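You operate a simulated robot arm through the tools that you are given. There is no shell and no other tool.

Carry out the task below with a simulated robot arm. There is one attempt and no reset: what you move stays moved.

Task
Put things in order on the top of the side table. At the end: the cream rag stands where the grey brush stood; the green bung stands where the cream rag stood; the grey brush stands on top of the grey king pack; the green spare tube stands where the green bung stood; whatever was shut is shut again. Leave all else as you found it, and nothing knocked over.

It is judged by the outcome, as a careful person would: the job done as asked, and still so three seconds after it is handed in. It fails if anything else is knocked over, pushed out of place, dropped, spilled or broken.

Robot
A 6-joint arm with a two-finger gripper, fixed in place. Base frame: the origin is at the foot of the arm, x ahead of it, y to its left, z up; the work surface is at about z = 0. Lengths are in cm, angles in degrees, forces in N, time in s.
With the tool pointing down near the work surface it reaches from about 18 to 48 cm from the base axis. Its first joint turns from -66.0 to 66.0 degrees. Payload 1.76 kg.
The TCP is the grasp point between the finger pads, 2.9 cm short of the fingertips. In the tool frame z runs along the fingers and y along their closing line. The gripper opens to 8.2 cm; its body begins 5.8 cm behind the TCP.
Orientation is told as [roll, pitch, yaw] about the base's x, y, z axes, in that order, counted from this pose: with the fingers straight down and closing along the base's y, the tool's x points along the base's -x, its y along +y and its z along -z.

Tools
- The arm moves only by the tool arm_command. Its argument "moves" is text: rows parted by semicolons, each of 7 numbers parted by spaces: the shift along the tool's x, y, z in units of 300 mm (1.0 is 300 mm), then the turn, a rotation vector about the tool's x, y, z in units of 45 degrees (1.0 is 45 degrees), then the finger opening in cm, from 0 to 8.2. In form: dx dy dz rx ry rz claw; .... A call has 1 to 20 rows; each row is the pose to reach, as a shift and turn from the pose commanded when the call began, along the tool's axes at that moment. A call with a number of a shift or a turn outside -1 to 1 is refused whole. Each row takes 0.2 s and may step no farther than 5 cm and 8.6 degrees from the row before; otherwise, or with a gripper value out of range, the whole call is refused. A pose out of reach is approached as far as the arm can. The call stops where the force on the tool passes 40 N (or 10 N more than at its start, if that is more) or the arm is blocked; 0.2 s more then pass. The fingers move at their own pace (about 20.35 cm/s each) and stop on an object; they squeeze with about 34 N. The grip force told is the motor's: it shows also when the fingers shut on nothing. Time passes only in rows, and 0.2 s behind the last, so rows that repeat a pose let the fingers close. It gives the time, the measured TCP pose, the force on the tool (base axes), the opening and the grip force at its end, in the units of the frame above (readings bear some noise), with the torque about the TCP (base axes, N m) and any sound that the robot's microphone picked up.
- Cameras (640 x 400 px; columns grow to the right, rows downward): "scene" is fixed at [5.16, 33.12, 41.95]; the picture's right is [-0.81, -0.59, 0.00], its down [-0.35, 0.48, -0.81] and it looks along [0.48, -0.65, -0.59] (base axes); focal length 214 px, centre (320, 200). "wrist" rides on the gripper at [7.9, 0.4, -8.9] in the tool frame; the picture's right is [-0.05, 1.00, 0.00], its down [-0.71, -0.04, -0.71] and it looks along [-0.71, -0.04, 0.71] (tool axes); focal length 256 px, centre (320, 200). There is no depth. A picture from a camera that has moved, and an enlarged one, comes with that camera's place and axes in the base frame and with its lens.
- camera(camera): a new picture of that camera. It takes no simulated time.
- zoom(camera, box): a new picture of the part [left, top, right, bottom] of that camera's present view, enlarged. It takes no simulated time.
- sign_off(): hands the job in; it is judged then, once.

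Nothing tells you positions but the pictures and the camera data. Unless the task says otherwise, let go and move clear before handing in.

The tools are called after "Request:" as a command line: name --argument value ..., lists and objects as JSON in quotes. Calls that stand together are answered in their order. arm_command: Moves the arm, as the interface text tells. Its arguments: {"type":"object","properties":{"moves":{"type":"string"}},"required":["moves"]} The other tools are called the same way: camera (camera) takes a picture; zoom (camera, box) takes an enlarged picture of a part of a camera's view; sign_off () hands the job in.

At the start:

```text
clock: 0.0
eef_pos: [29.85, -5.34, 31.58]
orientation: [0.0, -0.1, 0.0]
wrist_force: [0.1, 0.1, 0.0]
ft_torque: [0.01, 0.01, 0.02]
grip_width: 8.2
finger_force: 0.0
```

scene: 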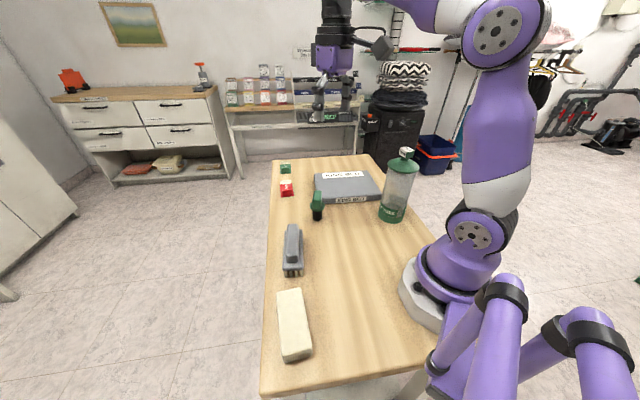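
wrist: 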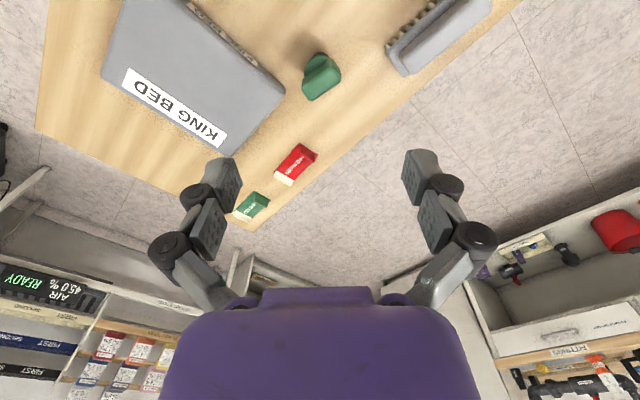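

I see a table with a cream block (rag), a grey brush, a green bung, a grey pack marked KING BED, red and green small boxes (spare tubes), and a green-lidded bottle. I'll take enlarged pictures to pin down places first.

Request:
zoom --camera "scene" --box '[260, 150, 420, 250]'

Request:
zoom --camera "scene" --box '[240, 210, 400, 310]'

Request:
zoom --camera "scene" --box '[240, 275, 400, 375]'

Request:
zoom --camera "wrist" --box '[200, 0, 520, 200]'

Request:
zoom --camera "wrist" --box '[80, 50, 400, 250]'

```text
4.00 times, centred on (340, 200) of scene
camera zoom: at [5.16, 33.12, 41.95], right [-0.81, -0.59, 0.0], down [-0.35, 0.48, -0.81], along [0.48, -0.65, -0.59], focal length 858 px, centre (240, 200)
```

zoom: 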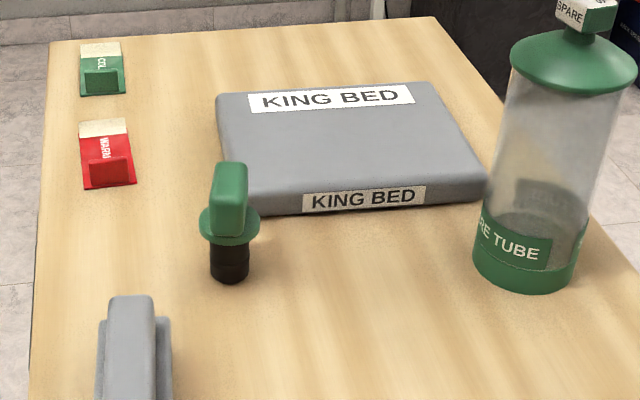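

```text
4.00 times, centred on (320, 260) of scene
camera zoom: at [5.16, 33.12, 41.95], right [-0.81, -0.59, 0.0], down [-0.35, 0.48, -0.81], along [0.48, -0.65, -0.59], focal length 858 px, centre (320, -40)
```

zoom: 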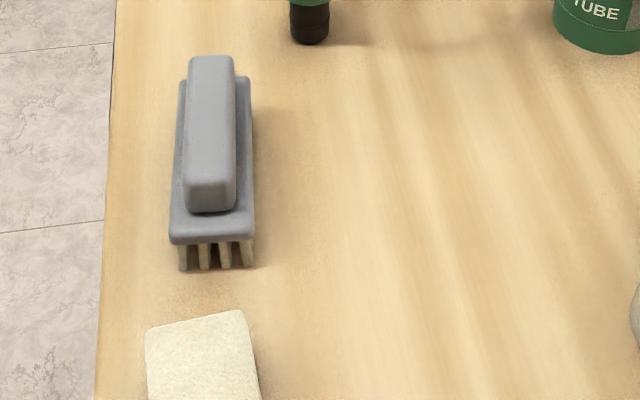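

```text
4.00 times, centred on (320, 325) of scene
camera zoom: at [5.16, 33.12, 41.95], right [-0.81, -0.59, 0.0], down [-0.35, 0.48, -0.81], along [0.48, -0.65, -0.59], focal length 858 px, centre (320, -300)
```

zoom: 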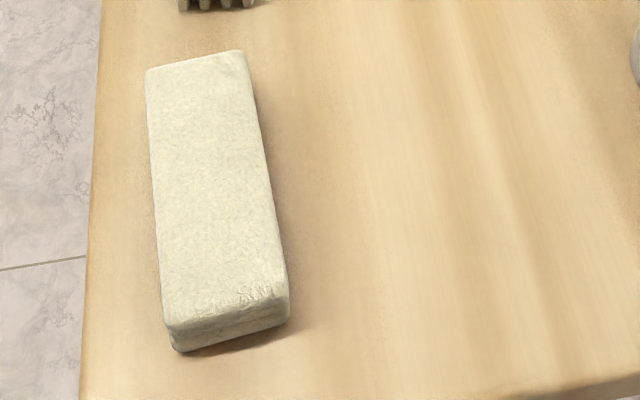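

```text
2.00 times, centred on (360, 100) of wrist
camera zoom: at [21.93, -4.64, 40.47], right [0.05, 1.0, 0.0], down [0.7, -0.04, 0.71], along [0.71, -0.04, -0.71], focal length 512 px, centre (240, 400)
```

zoom: 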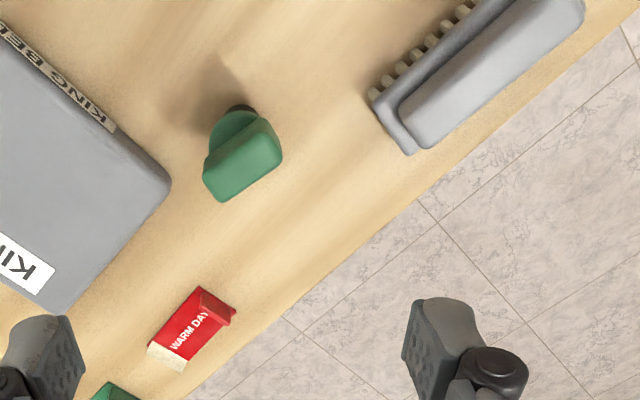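

```text
2.00 times, centred on (240, 150) of wrist
camera zoom: at [21.93, -4.64, 40.47], right [0.05, 1.0, 0.0], down [0.7, -0.04, 0.71], along [0.71, -0.04, -0.71], focal length 512 px, centre (480, 300)
```

zoom: 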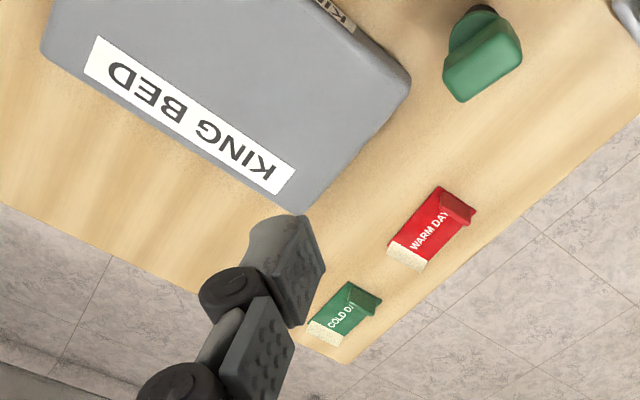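

The canister at right is labelled "SPARE TUBE"; I'll look closer at it and at the small red and green things.

Request:
zoom --camera "scene" --box '[370, 140, 434, 180]'

Request:
zoom --camera "scene" --box '[366, 185, 430, 225]'

Request:
zoom --camera "scene" --box '[266, 156, 330, 196]'

Request:
zoom --camera "scene" --box '[290, 180, 354, 220]'

Request:
zoom --camera "scene" --box '[310, 160, 390, 210]'

```text
10.00 times, centred on (402, 160) of scene
camera zoom: at [5.16, 33.12, 41.95], right [-0.81, -0.59, 0.0], down [-0.35, 0.48, -0.81], along [0.48, -0.65, -0.59], focal length 2145 px, centre (-500, 600)
```

zoom: 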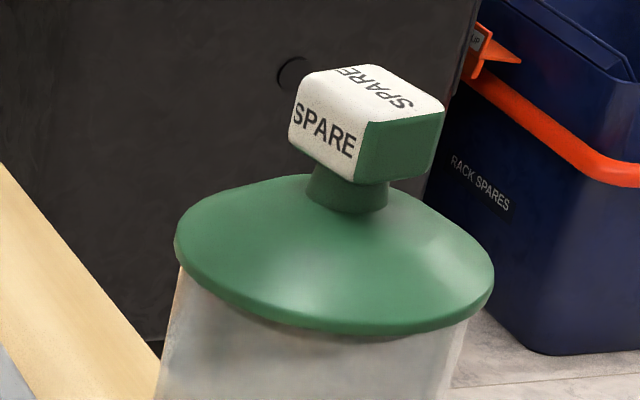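

```text
10.00 times, centred on (398, 205) of scene
camera zoom: at [5.16, 33.12, 41.95], right [-0.81, -0.59, 0.0], down [-0.35, 0.48, -0.81], along [0.48, -0.65, -0.59], focal length 2145 px, centre (-460, 150)
```

zoom: 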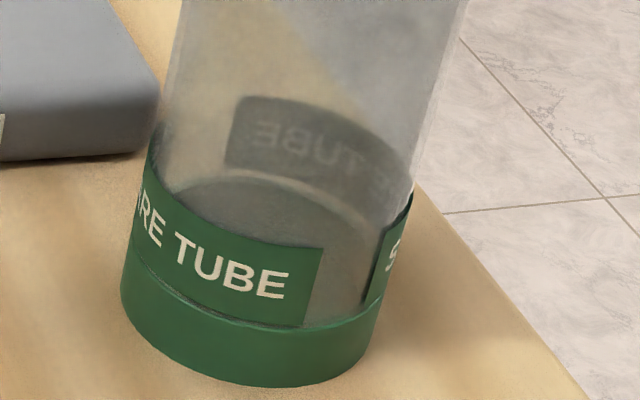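

```text
10.00 times, centred on (298, 176) of scene
camera zoom: at [5.16, 33.12, 41.95], right [-0.81, -0.59, 0.0], down [-0.35, 0.48, -0.81], along [0.48, -0.65, -0.59], focal length 2145 px, centre (540, 440)
```

zoom: 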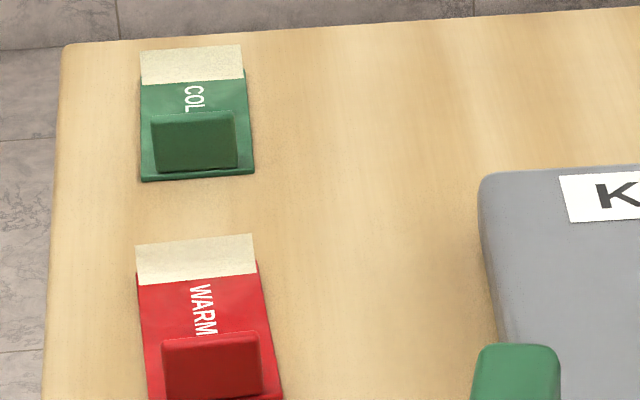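

```text
10.00 times, centred on (322, 200) of scene
camera zoom: at [5.16, 33.12, 41.95], right [-0.81, -0.59, 0.0], down [-0.35, 0.48, -0.81], along [0.48, -0.65, -0.59], focal length 2145 px, centre (300, 200)
```

zoom: 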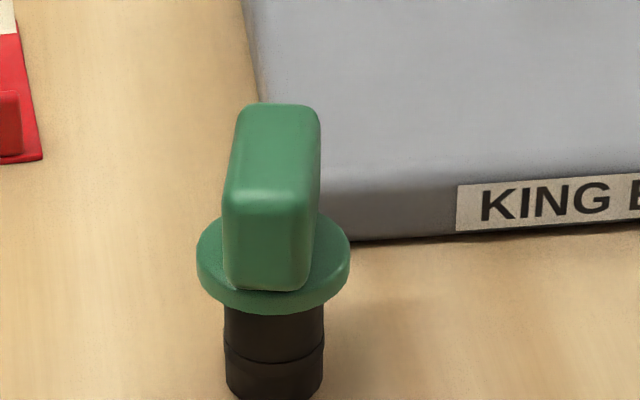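

```text
8.00 times, centred on (350, 185) of scene
camera zoom: at [5.16, 33.12, 41.95], right [-0.81, -0.59, 0.0], down [-0.35, 0.48, -0.81], along [0.48, -0.65, -0.59], focal length 1716 px, centre (80, 320)
```

zoom: 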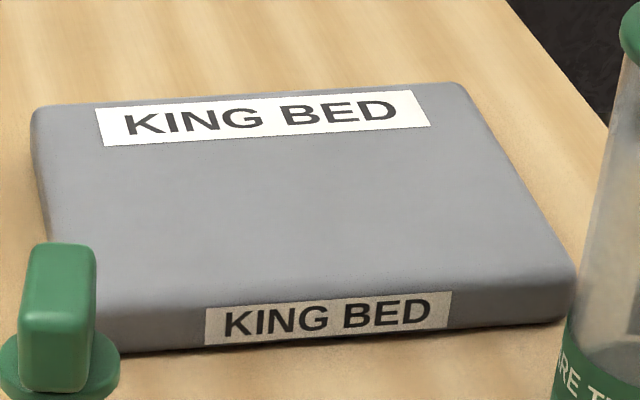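

The green-banded canister at roughly (16.6, -18.1) is the spare tube. The bung is near (34, -5), the brush near (30.5, 9), the rag near (19.5, 21.5) and the pack's centre near (35, -23). I'll move over the brush and rag side to get a second view for accurate positions.

Request:
arm_command --moves "0.039 0.1156 0.0439 0 0 0.1867 8.2; 0.078 0.2312 0.0877 0 0 0.3733 8.2; 0.117 0.3468 0.1316 0 0 0.56 8.2; 0.156 0.4624 0.1754 0 0 0.7467 8.2; 0.195 0.578 0.2193 0 0 0.9333 8.2; 0.195 0.578 0.2193 0 0 0.9333 8.2"

Request:
camera --camera "wrist"

Request:
camera --camera "scene"

```text
clock: 1.4
eef_pos: [24.01, 12.22, 24.85]
orientation: [0.1, -0.1, -42.0]
wrist_force: [-0.2, -0.5, 0.0]
ft_torque: [0.01, 0.05, 0.0]
grip_width: 8.21
finger_force: 0.1
```

```text
taken
camera wrist: at [18.4, 17.98, 33.79], right [0.71, 0.71, 0.0], down [0.5, -0.5, 0.71], along [0.5, -0.5, -0.71], focal length 256 px, centre (320, 200)
```

wrist: 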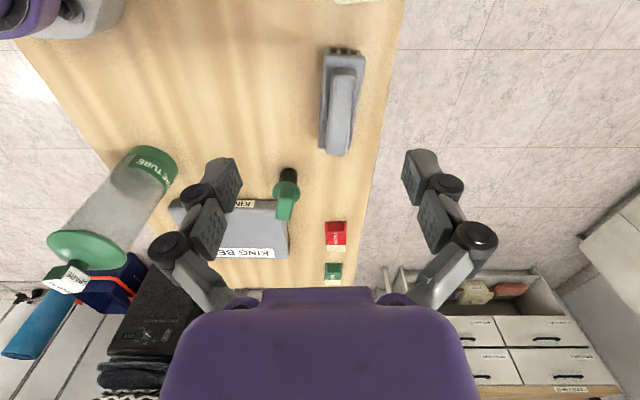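

```text
taken
```

scene: 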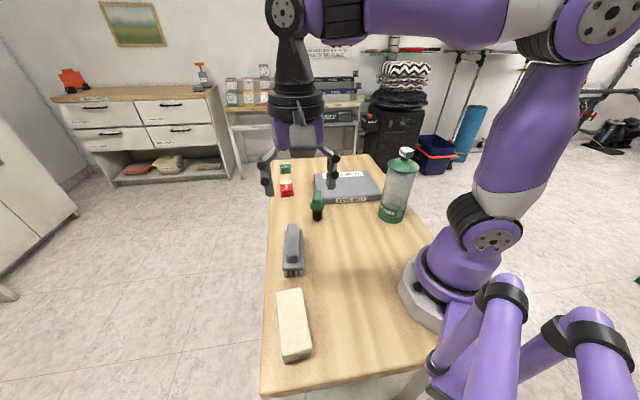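

The brush and bung are seen from the second viewpoint. I'll zoom in for measurement.

Request:
zoom --camera "wrist" --box '[260, 30, 420, 130]'

Request:
zoom --camera "wrist" --box '[220, 130, 380, 230]'

Request:
zoom --camera "wrist" --box '[40, 130, 200, 230]'

Request:
zoom --camera "wrist" --box '[20, 200, 180, 300]'

```text
4.00 times, centred on (340, 80) of wrist
camera zoom: at [18.4, 17.98, 33.79], right [0.71, 0.71, 0.0], down [0.5, -0.5, 0.71], along [0.5, -0.5, -0.71], focal length 1024 px, centre (240, 680)
```

zoom: 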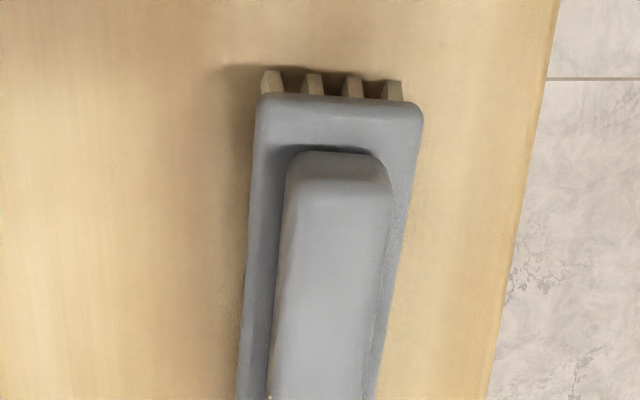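

```text
4.00 times, centred on (300, 180) of wrist
camera zoom: at [18.4, 17.98, 33.79], right [0.71, 0.71, 0.0], down [0.5, -0.5, 0.71], along [0.5, -0.5, -0.71], focal length 1024 px, centre (400, 280)
```

zoom: 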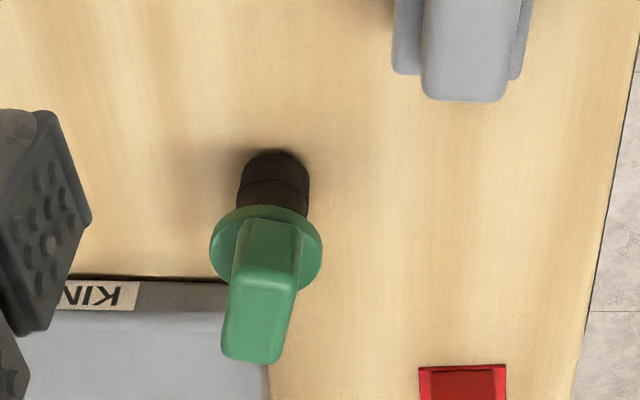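

```text
4.00 times, centred on (120, 180) of wrist
camera zoom: at [18.4, 17.98, 33.79], right [0.71, 0.71, 0.0], down [0.5, -0.5, 0.71], along [0.5, -0.5, -0.71], focal length 1024 px, centre (1120, 280)
```

zoom: 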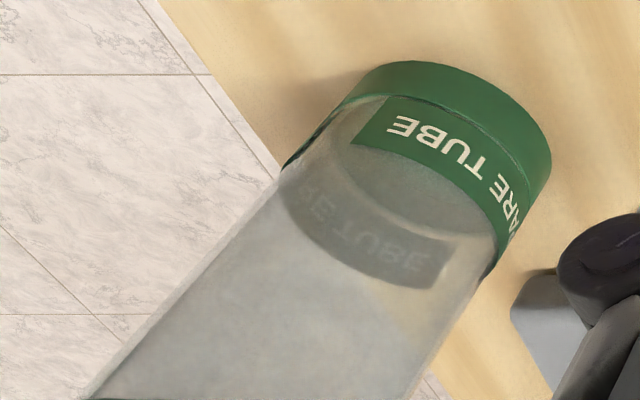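

```text
4.00 times, centred on (100, 250) of wrist
camera zoom: at [18.4, 17.98, 33.79], right [0.71, 0.71, 0.0], down [0.5, -0.5, 0.71], along [0.5, -0.5, -0.71], focal length 1024 px, centre (1200, 0)
```

zoom: 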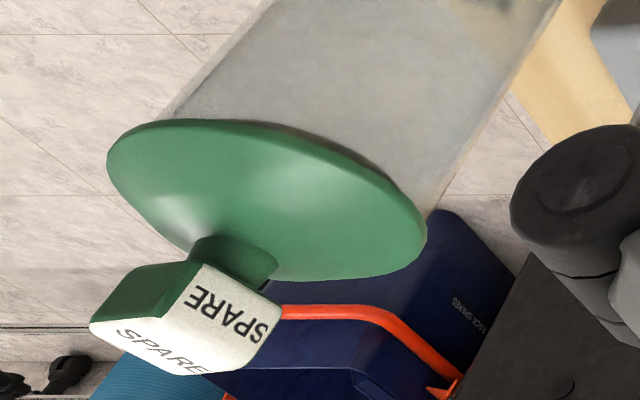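

The brush's centre works out to about (30.5, 9.2), with its long axis at about -48°. I want its heights more exactly, so I'll zoom further from both cameras.

Request:
zoom --camera "scene" --box '[270, 252, 318, 282]'

Request:
zoom --camera "scene" --box '[270, 218, 318, 248]'

Request:
zoom --camera "wrist" --box '[316, 40, 380, 80]'

Request:
zoom --camera "wrist" --box '[306, 125, 370, 165]'

```text
13.33 times, centred on (294, 267) of scene
camera zoom: at [5.16, 33.12, 41.95], right [-0.81, -0.59, 0.0], down [-0.35, 0.48, -0.81], along [0.48, -0.65, -0.59], focal length 2860 px, centre (667, -693)
```

zoom: 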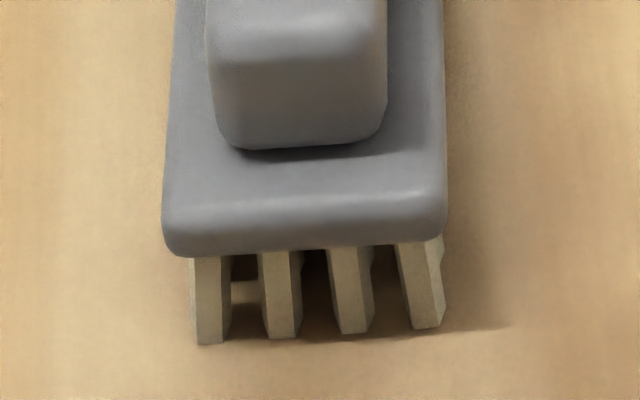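

```text
13.33 times, centred on (294, 233) of scene
camera zoom: at [5.16, 33.12, 41.95], right [-0.81, -0.59, 0.0], down [-0.35, 0.48, -0.81], along [0.48, -0.65, -0.59], focal length 2860 px, centre (667, -240)
```

zoom: 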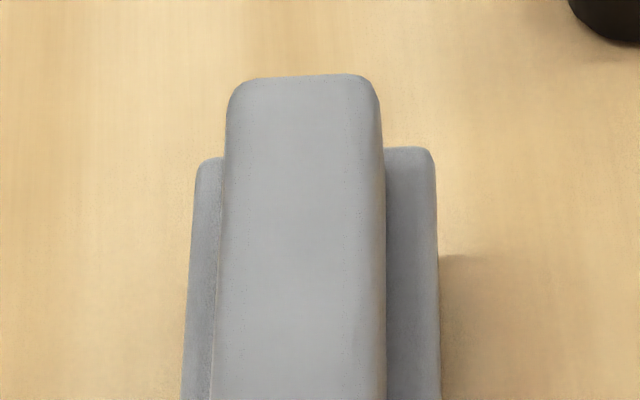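

```text
10.00 times, centred on (348, 60) of wrist
camera zoom: at [18.4, 17.98, 33.79], right [0.71, 0.71, 0.0], down [0.5, -0.5, 0.71], along [0.5, -0.5, -0.71], focal length 2560 px, centre (40, 1600)
```

zoom: 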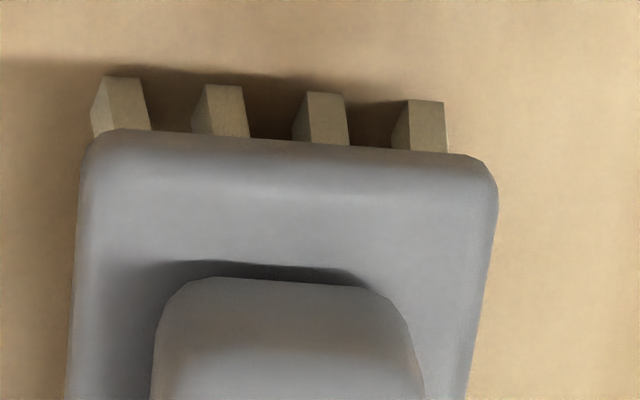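

```text
10.00 times, centred on (338, 145) of wrist
camera zoom: at [18.4, 17.98, 33.79], right [0.71, 0.71, 0.0], down [0.5, -0.5, 0.71], along [0.5, -0.5, -0.71], focal length 2560 px, centre (140, 750)
```

zoom: 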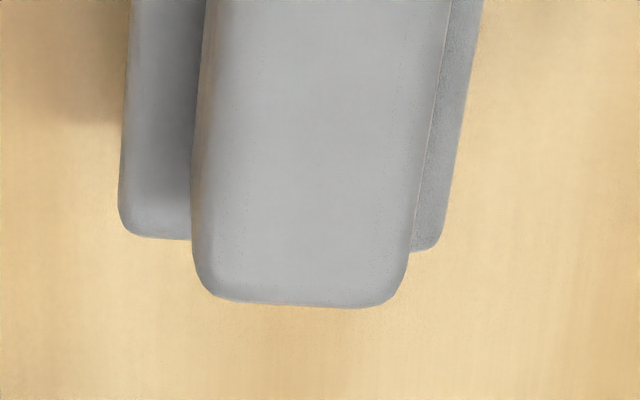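

The brush handle's centre is about (30.35, 9.25), angle -48°, with plate top near z=3.9 and handle top near z=6.2. I'll come down over it with open fingers, stopping above to check alignment.

Request:
arm_command --moves "-0.0558 0.0170 0.1240 0 0 0.0333 8.2; -0.1117 0.0339 0.2480 0 0 0.0667 8.2; -0.1675 0.0509 0.3710 0 0 0.1 8.2; -0.2233 0.0678 0.4950 0 0 0.1333 8.2; -0.2233 0.0678 0.4950 0 0 0.1333 8.2"

Request:
camera --camera "wrist"

Request:
zoom --camera "scene" --box '[240, 190, 368, 270]'

```text
clock: 2.6
eef_pos: [30.4, 9.04, 10.1]
orientation: [0.1, -0.1, -48.0]
wrist_force: [0.3, 0.4, 0.1]
ft_torque: [-0.02, 0.02, 0.04]
grip_width: 8.21
finger_force: 0.1
```

```text
taken
camera wrist: at [25.38, 15.44, 18.96], right [0.78, 0.63, 0.0], down [0.44, -0.55, 0.71], along [0.45, -0.55, -0.71], focal length 256 px, centre (320, 200)
```

wrist: 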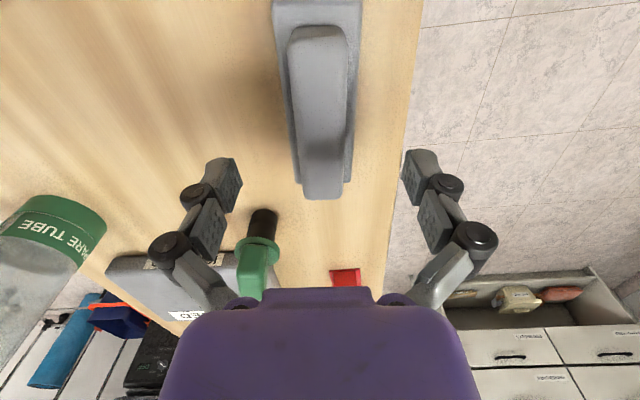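

```text
5.00 times, centred on (304, 230) of scene
camera zoom: at [5.17, 33.12, 41.95], right [-0.81, -0.59, 0.0], down [-0.35, 0.48, -0.81], along [0.48, -0.65, -0.59], focal length 1072 px, centre (400, 50)
```

zoom: 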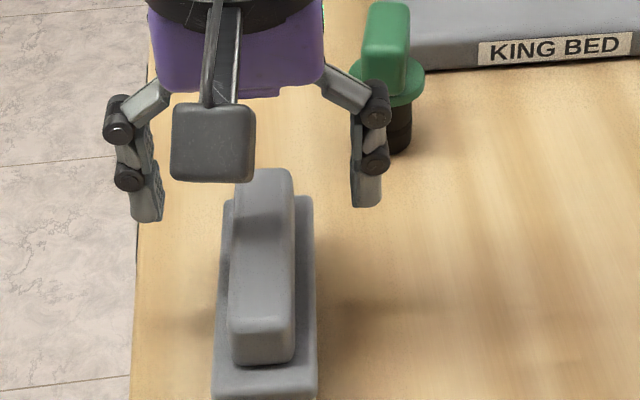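

Alignment looks good with the handle between the fingers. I'll lower to z≈7.2 and close on the handle.

Request:
arm_command --moves "0.0067 0.0033 0.0475 0 0 0 8.2; 0.0067 0.0033 0.095 0 0 0 8.2; 0.0067 0.0033 0.095 0 0 0 8.2; 0.0067 0.0033 0.095 0 0 0 4.0; 0.0067 0.0033 0.095 0 0 0 3.2; 0.0067 0.0033 0.095 0 0 0 0; 0.0067 0.0033 0.095 0 0 0 0; 0.0067 0.0033 0.095 0 0 0 0"

Request:
zoom --camera "scene" --box '[240, 200, 368, 280]'

```text
clock: 4.4
eef_pos: [30.38, 9.29, 7.19]
orientation: [0.1, -0.1, -48.0]
wrist_force: [1.3, 0.2, 2.6]
ft_torque: [0.05, -0.07, -0.02]
grip_width: 2.72
finger_force: 34.0
```

```text
5.00 times, centred on (304, 240) of scene
camera zoom: at [5.16, 33.12, 41.95], right [-0.81, -0.59, 0.0], down [-0.35, 0.48, -0.81], along [0.48, -0.65, -0.59], focal length 1072 px, centre (400, 0)
```

zoom: 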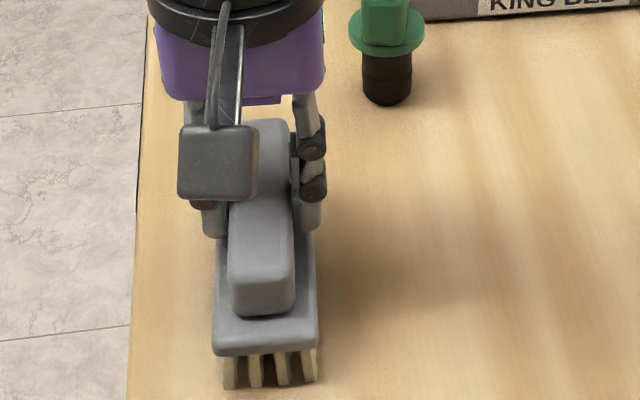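

The handle is gripped at 2.72 cm. I'll lift straight up and check the brush comes cleanly.

Request:
arm_command --moves "0 0 -0.05 0 0 0 0; 0 0 -0.15 0 0 0 0; 0 0 -0.28 0 0 0 0; 0 0 -0.4 0 0 0 0; 0 0 -0.4 0 0 0 0"

Request:
camera --camera "scene"

Request:
camera --camera "wrist"

Request:
zoom --camera "scene" --box '[306, 165, 386, 215]'

```text
clock: 5.6
eef_pos: [30.31, 9.24, 19.39]
orientation: [0.0, -0.1, -48.0]
wrist_force: [0.4, -0.6, -0.6]
ft_torque: [0.01, 0.0, 0.01]
grip_width: 2.72
finger_force: 33.7
```

```text
taken
```

scene: 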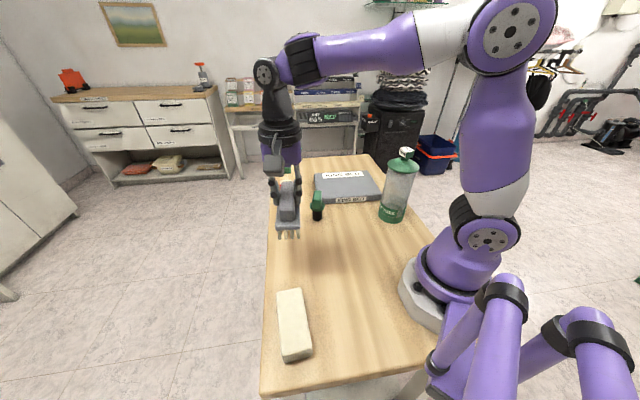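

```text
taken
camera wrist: at [25.38, 15.69, 28.25], right [0.78, 0.63, 0.0], down [0.44, -0.55, 0.71], along [0.45, -0.55, -0.71], focal length 256 px, centre (320, 200)
```

wrist: 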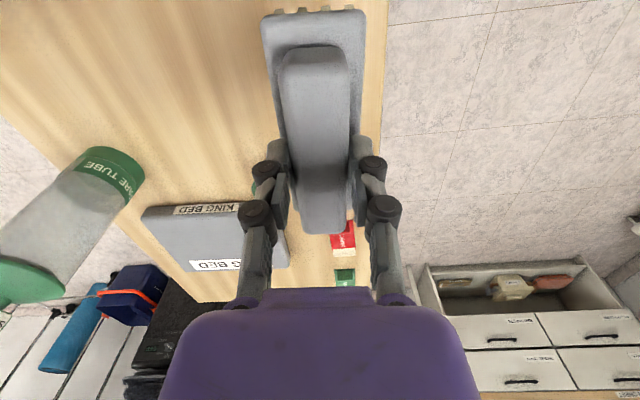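

```text
8.00 times, centred on (346, 190) of scene
camera zoom: at [5.16, 33.12, 41.95], right [-0.81, -0.59, 0.0], down [-0.35, 0.48, -0.81], along [0.48, -0.65, -0.59], focal length 1716 px, centre (112, 280)
```

zoom: 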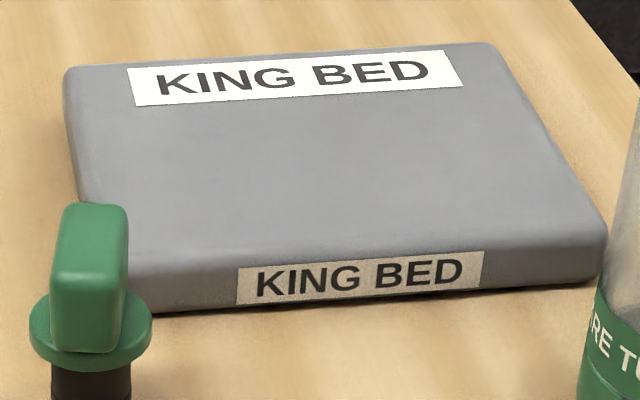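

The brush is held and clear. I'll carry it at height over to above the pack's centre, about (35.2, -23.2).

Request:
arm_command --moves "-0.0547 -0.0361 0 0 0 0 0; -0.1641 -0.1082 0 0 0 0 0; -0.2963 -0.1954 0 0 0 0 0; -0.4285 -0.2825 0 0 0 0 0; -0.5607 -0.3697 0 0 0 0 0; -0.6929 -0.4568 0 0 0 0 0; -0.8205 -0.5410 0 0 0 0 0; -0.9117 -0.6011 0 0 0 0 0; -0.9117 -0.6011 0 0 0 0 0; -0.9117 -0.6011 0 0 0 0 0"

Request:
camera --camera "scene"

Request:
camera --camera "wrist"

```text
clock: 7.8
eef_pos: [35.4, -23.03, 19.29]
orientation: [0.0, -0.1, -48.0]
wrist_force: [-0.1, -0.5, -0.4]
ft_torque: [-0.04, 0.03, -0.02]
grip_width: 2.71
finger_force: 34.3
```

```text
taken
```

scene: 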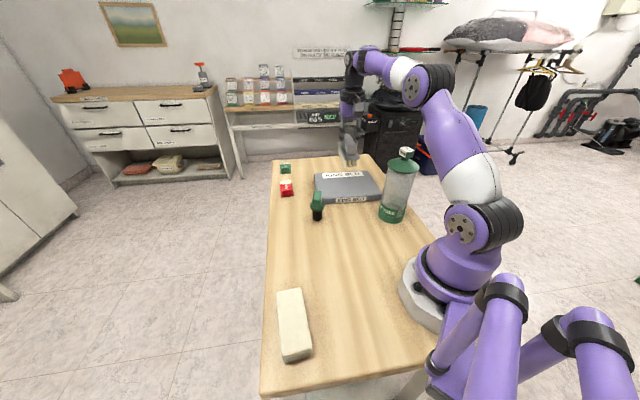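

```text
taken
camera wrist: at [30.31, -16.7, 28.19], right [0.78, 0.63, 0.0], down [0.44, -0.55, 0.71], along [0.45, -0.55, -0.71], focal length 256 px, centre (320, 200)
```

wrist: 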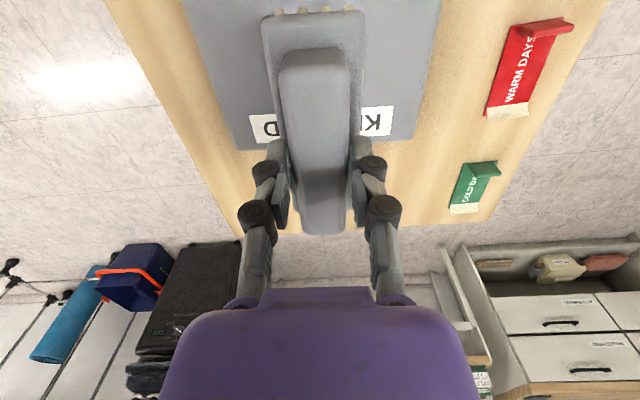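

I'm centred above the pack and aligned with it. I'll lower to just above contact and check.

Request:
arm_command --moves "0 0 0.1 0 0 0 0; 0 0 0.2 0 0 0 0; 0 0 0.26 0 0 0 0; 0 0 0.285 0 0 0 0; 0 0 0.285 0 0 0 0"

Request:
zoom --camera "scene" --box '[306, 150, 386, 200]'

Request:
camera --camera "wrist"

```text
clock: 9.0
eef_pos: [35.36, -23.11, 10.73]
orientation: [0.2, -0.1, -48.0]
wrist_force: [0.1, 0.0, -0.4]
ft_torque: [-0.04, -0.01, 0.0]
grip_width: 2.71
finger_force: 34.1
```

```text
8.00 times, centred on (346, 175) of scene
camera zoom: at [5.17, 33.12, 41.95], right [-0.81, -0.59, 0.0], down [-0.35, 0.48, -0.81], along [0.48, -0.65, -0.59], focal length 1716 px, centre (112, 400)
```

zoom: 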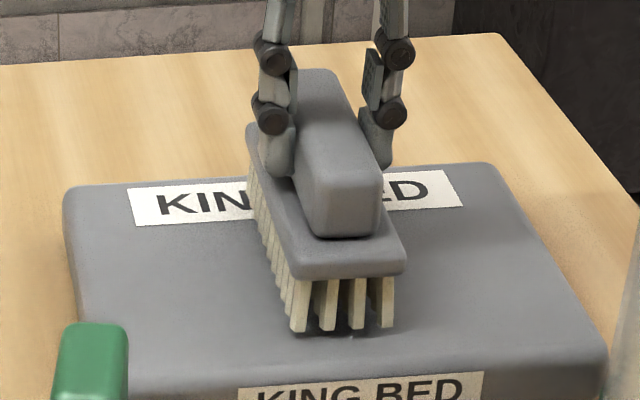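

```text
taken
camera wrist: at [30.33, -16.74, 19.64], right [0.78, 0.63, 0.0], down [0.44, -0.55, 0.71], along [0.45, -0.55, -0.71], focal length 256 px, centre (320, 200)
```

wrist: 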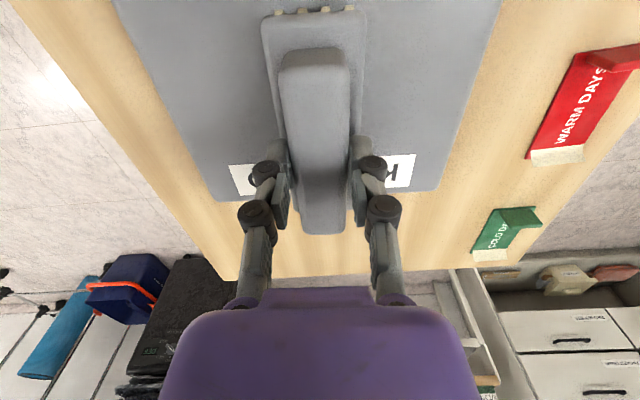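

The bristles are just above the pack. I'll lower in small steps and watch the force.

Request:
arm_command --moves "0 0 0.005 0 0 0 0; 0 0 0.01 0 0 0 0; 0 0 0.01 0 0 0 0"

```text
clock: 9.8
eef_pos: [35.47, -23.03, 10.43]
orientation: [0.0, -0.1, -48.1]
wrist_force: [-1.1, -0.4, -0.7]
ft_torque: [0.0, 0.04, -0.01]
grip_width: 2.72
finger_force: 34.3
```

Request:
arm_command --moves "0 0 0.005 0 0 0 0; 0 0 0.008 0 0 0 0; 0 0 0.008 0 0 0 0"

Request:
zoom --camera "scene" --box '[326, 165, 374, 195]'

```text
clock: 10.6
eef_pos: [35.29, -23.03, 10.23]
orientation: [0.1, -0.2, -47.9]
wrist_force: [-2.2, 2.9, 14.9]
ft_torque: [0.28, 0.35, 0.0]
grip_width: 2.71
finger_force: 33.8
```

```text
13.33 times, centred on (350, 180) of scene
camera zoom: at [5.16, 33.12, 41.94], right [-0.81, -0.59, 0.0], down [-0.35, 0.48, -0.81], along [0.48, -0.65, -0.59], focal length 2860 px, centre (-80, 467)
```

zoom: 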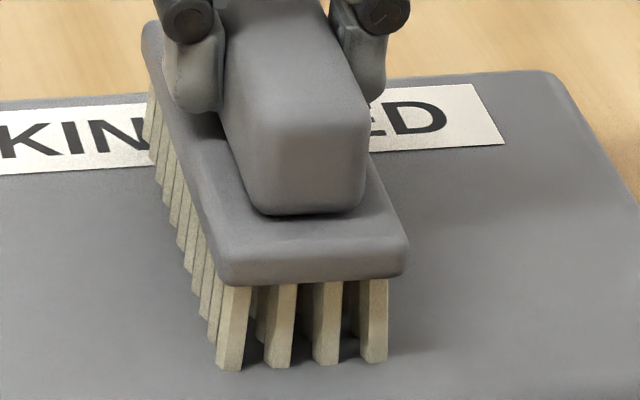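

Contact made (about 15 N up). I'll ease off slightly, open, and rise clear.

Request:
arm_command --moves "0 0 -0.002 0 0 0 0; 0 0 -0.002 0 0 0 0; 0 0 -0.002 0 0 0 3.2; 0 0 -0.002 0 0 0 4.5; 0 0 -0.002 0 0 0 5.5; 0 0 -0.03 0 0 0 6; 0 0 -0.1 0 0 0 6; 0 0 -0.22 0 0 0 8.2; 0 0 -0.35 0 0 0 8.2; 0 0 -0.35 0 0 0 8.2"

Request:
zoom --camera "scene" --box '[306, 150, 386, 200]'

Request:
camera --camera "wrist"

```text
clock: 12.8
eef_pos: [35.44, -23.08, 20.81]
orientation: [0.1, -0.1, -48.1]
wrist_force: [0.2, -0.4, 0.3]
ft_torque: [0.02, 0.02, -0.02]
grip_width: 8.19
finger_force: 0.1
```

```text
8.00 times, centred on (346, 175) of scene
camera zoom: at [5.16, 33.12, 41.95], right [-0.81, -0.59, 0.0], down [-0.35, 0.48, -0.81], along [0.48, -0.65, -0.59], focal length 1716 px, centre (112, 400)
```

zoom: 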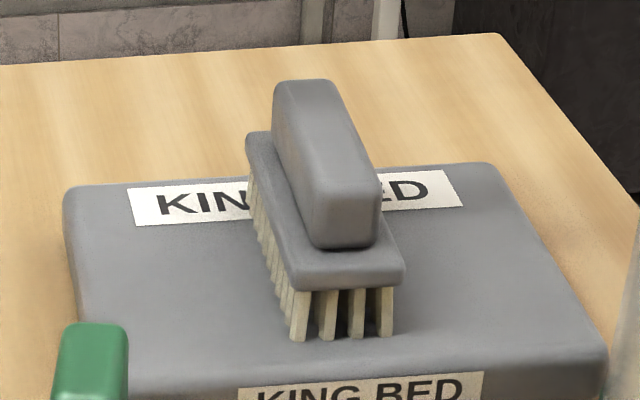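

```text
taken
camera wrist: at [30.27, -16.64, 29.73], right [0.78, 0.63, 0.0], down [0.44, -0.55, 0.71], along [0.45, -0.55, -0.71], focal length 256 px, centre (320, 200)
```

wrist: 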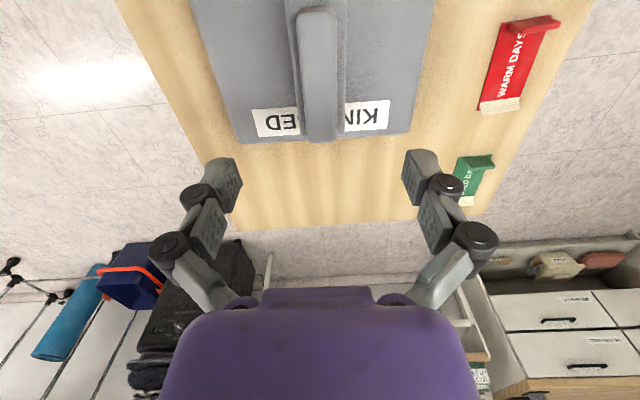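

The brush stands on the pack and the pack has not shifted. Next is the rag: I'll travel back over to it, around (19.5, 21.5).

Request:
arm_command --moves "0.1217 0.05 0 0 0 0 8.2; 0.2433 0.0999 0 0 0 0 8.2; 0.365 0.1499 0 0 0 0 8.2; 0.4867 0.1998 0 0 0 0 8.2; 0.6083 0.2498 0 0 0 0 8.2; 0.73 0.2997 0 0 0 0 8.2"

Request:
arm_command --moves "0.1217 0.05 0.04 0 0 -0.0222 8.2; 0.2433 0.0999 0.09 0 0 -0.0444 8.2; 0.365 0.1499 0.14 0 0 -0.0667 8.2; 0.4867 0.1998 0.19 0 0 -0.0889 8.2; 0.6083 0.2498 0.24 0 0 -0.1111 8.2; 0.73 0.2997 0.294 0 0 -0.1333 8.2; 0.73 0.2997 0.294 0 0 -0.1333 8.2"

Request:
camera --camera "wrist"

Request:
camera --camera "scene"

```text
clock: 14.2
eef_pos: [27.26, -0.79, 20.76]
orientation: [0.0, -0.1, -48.0]
wrist_force: [0.2, -0.1, 0.0]
ft_torque: [-0.01, 0.01, 0.02]
grip_width: 8.23
finger_force: 0.1
```

```text
clock: 15.8
eef_pos: [19.55, 21.55, 11.76]
orientation: [0.2, -0.1, -42.0]
wrist_force: [-0.4, 0.5, 0.0]
ft_torque: [0.0, 0.02, -0.01]
grip_width: 8.18
finger_force: 0.1
```

```text
taken
camera wrist: at [13.77, 27.35, 20.76], right [0.71, 0.71, 0.0], down [0.5, -0.5, 0.71], along [0.5, -0.5, -0.71], focal length 256 px, centre (320, 200)
```

wrist: 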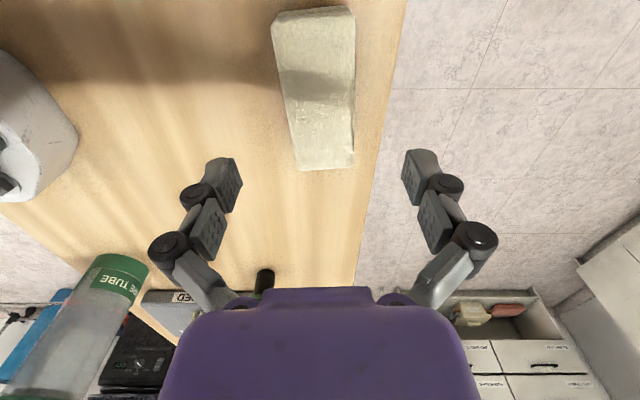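

```text
taken
```

scene: 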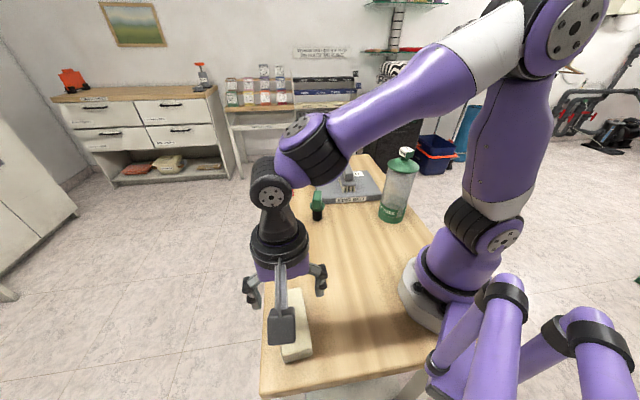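

Request:
zoom --camera "wrist" --box '[240, 0, 400, 100]'

Request:
zoom --camera "wrist" --box '[240, 90, 400, 190]'

```text
4.00 times, centred on (320, 50) of wrist
camera zoom: at [13.77, 27.35, 20.76], right [0.71, 0.71, 0.0], down [0.5, -0.5, 0.71], along [0.5, -0.5, -0.71], focal length 1024 px, centre (320, 800)
```

zoom: 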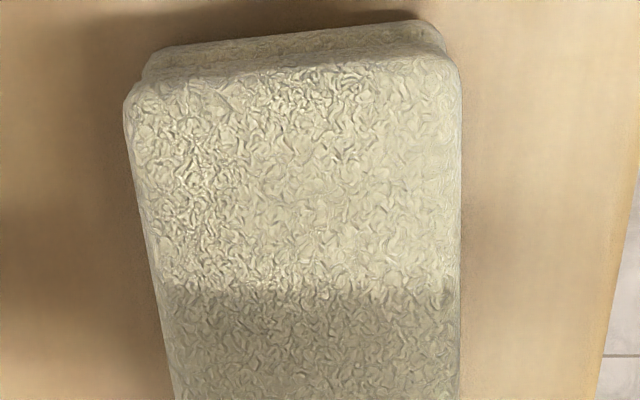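

```text
4.00 times, centred on (320, 140) of wrist
camera zoom: at [13.77, 27.35, 20.76], right [0.71, 0.71, 0.0], down [0.5, -0.5, 0.71], along [0.5, -0.5, -0.71], focal length 1024 px, centre (320, 440)
```

zoom: 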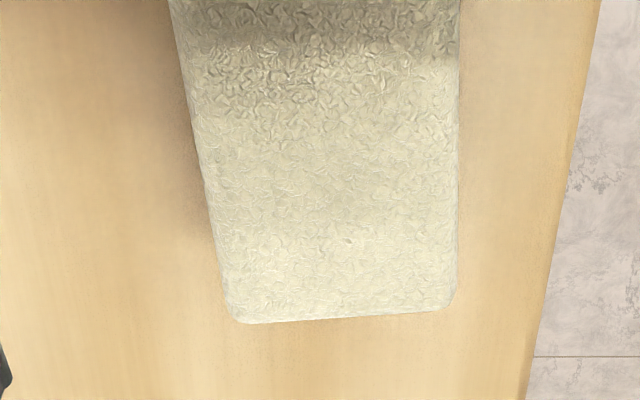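

The rag's top corners agree from both cameras: centre about (19.95, 21.2), angle -40.5°, 4.85 wide and 2.5 thick. I'll lower around it.

Request:
arm_command --moves "-0.0177 0 0.08 0 0 -0.0333 8.2; -0.0177 0 0.15 0 0 -0.0333 8.2; -0.0177 0 0.2 0 0 -0.0333 8.2; -0.0177 0 0.2 0 0 -0.0333 8.2"

Request:
camera --camera "wrist"

```text
clock: 16.8
eef_pos: [19.86, 21.21, 5.83]
orientation: [0.1, -0.1, -40.5]
wrist_force: [0.5, 0.5, 0.8]
ft_torque: [0.02, 0.01, 0.03]
grip_width: 8.18
finger_force: 0.1
```

```text
taken
camera wrist: at [13.97, 26.79, 14.79], right [0.69, 0.72, 0.0], down [0.51, -0.49, 0.71], along [0.51, -0.49, -0.71], focal length 256 px, centre (320, 200)
```

wrist: 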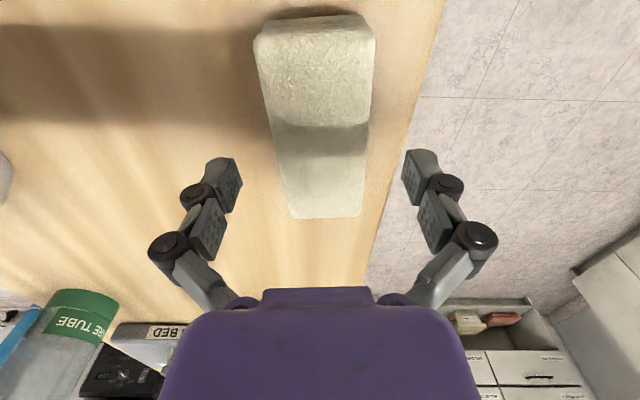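

The rag sits centred between the fingers. I'll lower to z≈3.4 and grip it.

Request:
arm_command --moves "0 0 0.04 0 0 0 8.2; 0 0 0.081 0 0 0 8.2; 0 0 0.081 0 0 0 8.2; 0 0 0.081 0 0 0 6.0; 0 0 0.081 0 0 0 5.2; 0 0 0.081 0 0 0 0; 0 0 0.081 0 0 0 0; 0 0 0.081 0 0 0 0"

Request:
camera --camera "wrist"

```text
clock: 18.6
eef_pos: [19.72, 21.23, 3.64]
orientation: [0.1, -0.1, -40.4]
wrist_force: [1.2, 1.5, 5.7]
ft_torque: [-0.01, 0.01, 0.05]
grip_width: 4.88
finger_force: 34.0
```

```text
taken
camera wrist: at [13.92, 26.83, 12.41], right [0.69, 0.72, 0.0], down [0.51, -0.49, 0.71], along [0.51, -0.49, -0.71], focal length 256 px, centre (320, 200)
```

wrist: 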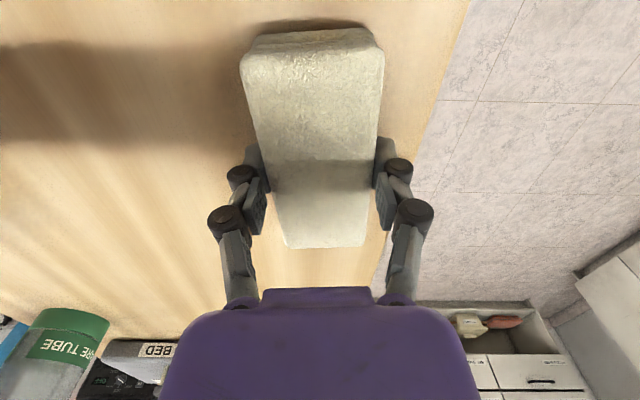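

The rag is gripped at 4.88 cm. I'll lift it and carry it to the brush's old spot (30.4, 9.25), turning slightly to match the brush's line.

Request:
arm_command --moves "0 0 -0.03 0 0 0 0; 0 0 -0.1 0 0 0 0; 0 0 -0.2 0 0 0 0; -0.08 -0.0118 -0.2 0 0 0.0255 0; -0.21 -0.031 -0.2 0 0 0.0668 0; -0.35 -0.0517 -0.2 0 0 0.1114 0; -0.47 -0.0695 -0.2 0 0 0.1496 0; -0.5237 -0.0774 -0.2 0 0 0.1667 0; -0.5237 -0.0774 -0.2 0 0 0.1667 0; -0.5237 -0.0774 -0.2 0 0 0.1667 0"

Request:
camera --camera "wrist"

Request:
camera --camera "scene"

```text
clock: 20.8
eef_pos: [30.33, 9.15, 9.38]
orientation: [0.1, -0.1, -48.1]
wrist_force: [-0.1, 0.6, -1.0]
ft_torque: [0.01, 0.01, -0.03]
grip_width: 4.87
finger_force: 34.2
```

```text
taken
camera wrist: at [25.18, 15.59, 18.27], right [0.78, 0.63, 0.0], down [0.44, -0.55, 0.71], along [0.45, -0.55, -0.71], focal length 256 px, centre (320, 200)
```

wrist: 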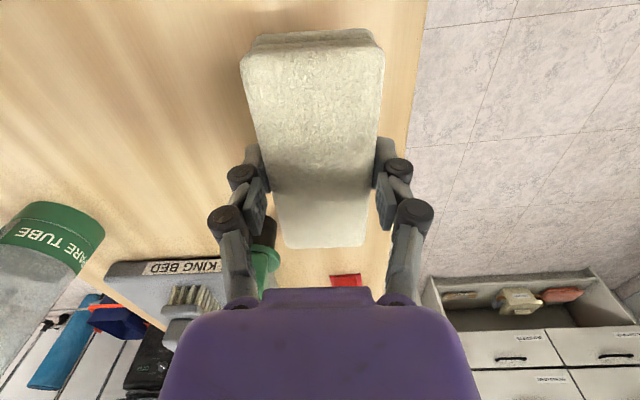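

```text
taken
```

scene: 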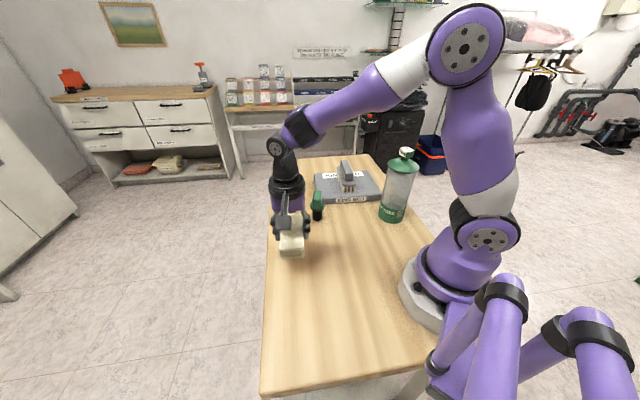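

The rag is over the brush's old spot. I'll lower it to the table gently.

Request:
arm_command --moves "0 0 0.08 0 0 0 0; 0 0 0.15 0 0 0 0; 0 0 0.185 0 0 0 0; 0 0 0.192 0 0 0 0; 0 0 0.192 0 0 0 0"

Request:
zoom --camera "scene" --box '[240, 210, 368, 290]'

```text
clock: 22.0
eef_pos: [30.18, 9.13, 3.65]
orientation: [0.0, -0.1, -48.0]
wrist_force: [-0.1, -0.6, -0.7]
ft_torque: [0.02, 0.01, -0.01]
grip_width: 4.86
finger_force: 33.9
```

```text
5.00 times, centred on (304, 250) of scene
camera zoom: at [5.17, 33.12, 41.95], right [-0.81, -0.59, 0.0], down [-0.35, 0.48, -0.81], along [0.48, -0.65, -0.59], focal length 1072 px, centre (400, -50)
```

zoom: 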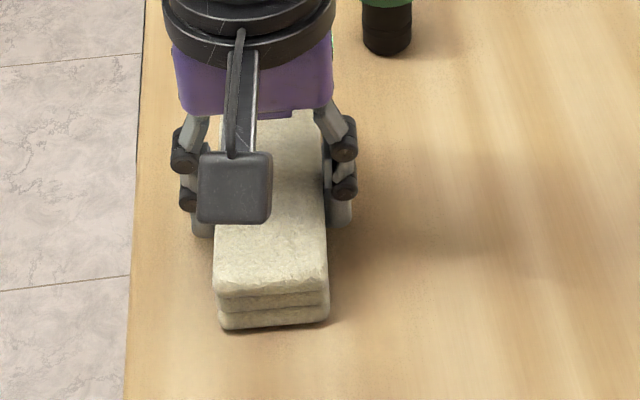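

Request:
arm_command --moves "0 0 0.003 0 0 0 0; 0 0 0.006 0 0 0 0; 0 0 0.008 0 0 0 0; 0 0 0.008 0 0 0 0"

```text
clock: 23.0
eef_pos: [30.23, 9.1, 3.62]
orientation: [0.2, -0.1, -48.0]
wrist_force: [-4.3, -1.9, 20.5]
ft_torque: [-0.07, 0.34, 0.02]
grip_width: 4.89
finger_force: 34.2
```

The rag is on the table. I'll ease off, open and rise.

Request:
arm_command --moves "0 0 -0.002 0 0 0 0; 0 0 -0.002 0 0 0 0; 0 0 -0.002 0 0 0 5.2; 0 0 -0.002 0 0 0 6.2; 0 0 -0.002 0 0 0 7; 0 0 -0.03 0 0 0 7.5; 0 0 -0.1 0 0 0 7.5; 0 0 -0.22 0 0 0 8.2; 0 0 -0.35 0 0 0 8.2; 0 0 -0.35 0 0 0 8.2"

Request:
camera --camera "scene"

Request:
camera --camera "wrist"

Request:
zoom --camera "scene" --box '[240, 210, 368, 290]'

```text
clock: 25.2
eef_pos: [30.17, 9.33, 13.73]
orientation: [0.2, -0.2, -48.0]
wrist_force: [-0.9, 0.3, -0.3]
ft_torque: [0.0, -0.02, -0.03]
grip_width: 8.2
finger_force: 0.0
```

```text
taken
```

scene: 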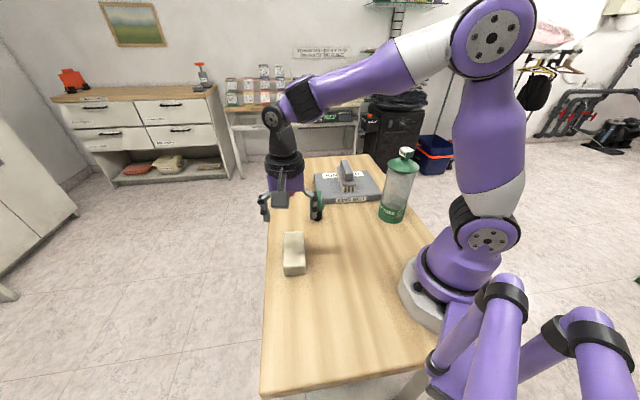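

```text
taken
camera wrist: at [25.16, 15.62, 22.76], right [0.78, 0.63, 0.0], down [0.44, -0.55, 0.71], along [0.45, -0.55, -0.71], focal length 256 px, centre (320, 200)
```

wrist: 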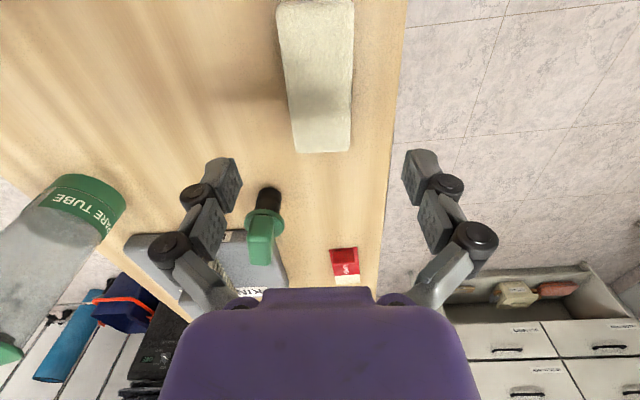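

```text
5.00 times, centred on (304, 250) of scene
camera zoom: at [5.16, 33.12, 41.95], right [-0.81, -0.59, 0.0], down [-0.35, 0.48, -0.81], along [0.48, -0.65, -0.59], focal length 1072 px, centre (400, -50)
```

zoom: 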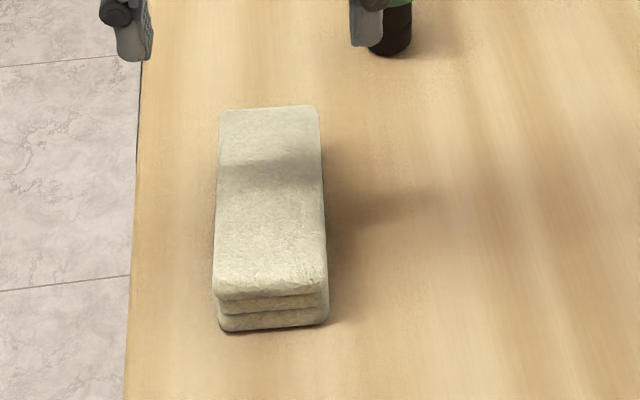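

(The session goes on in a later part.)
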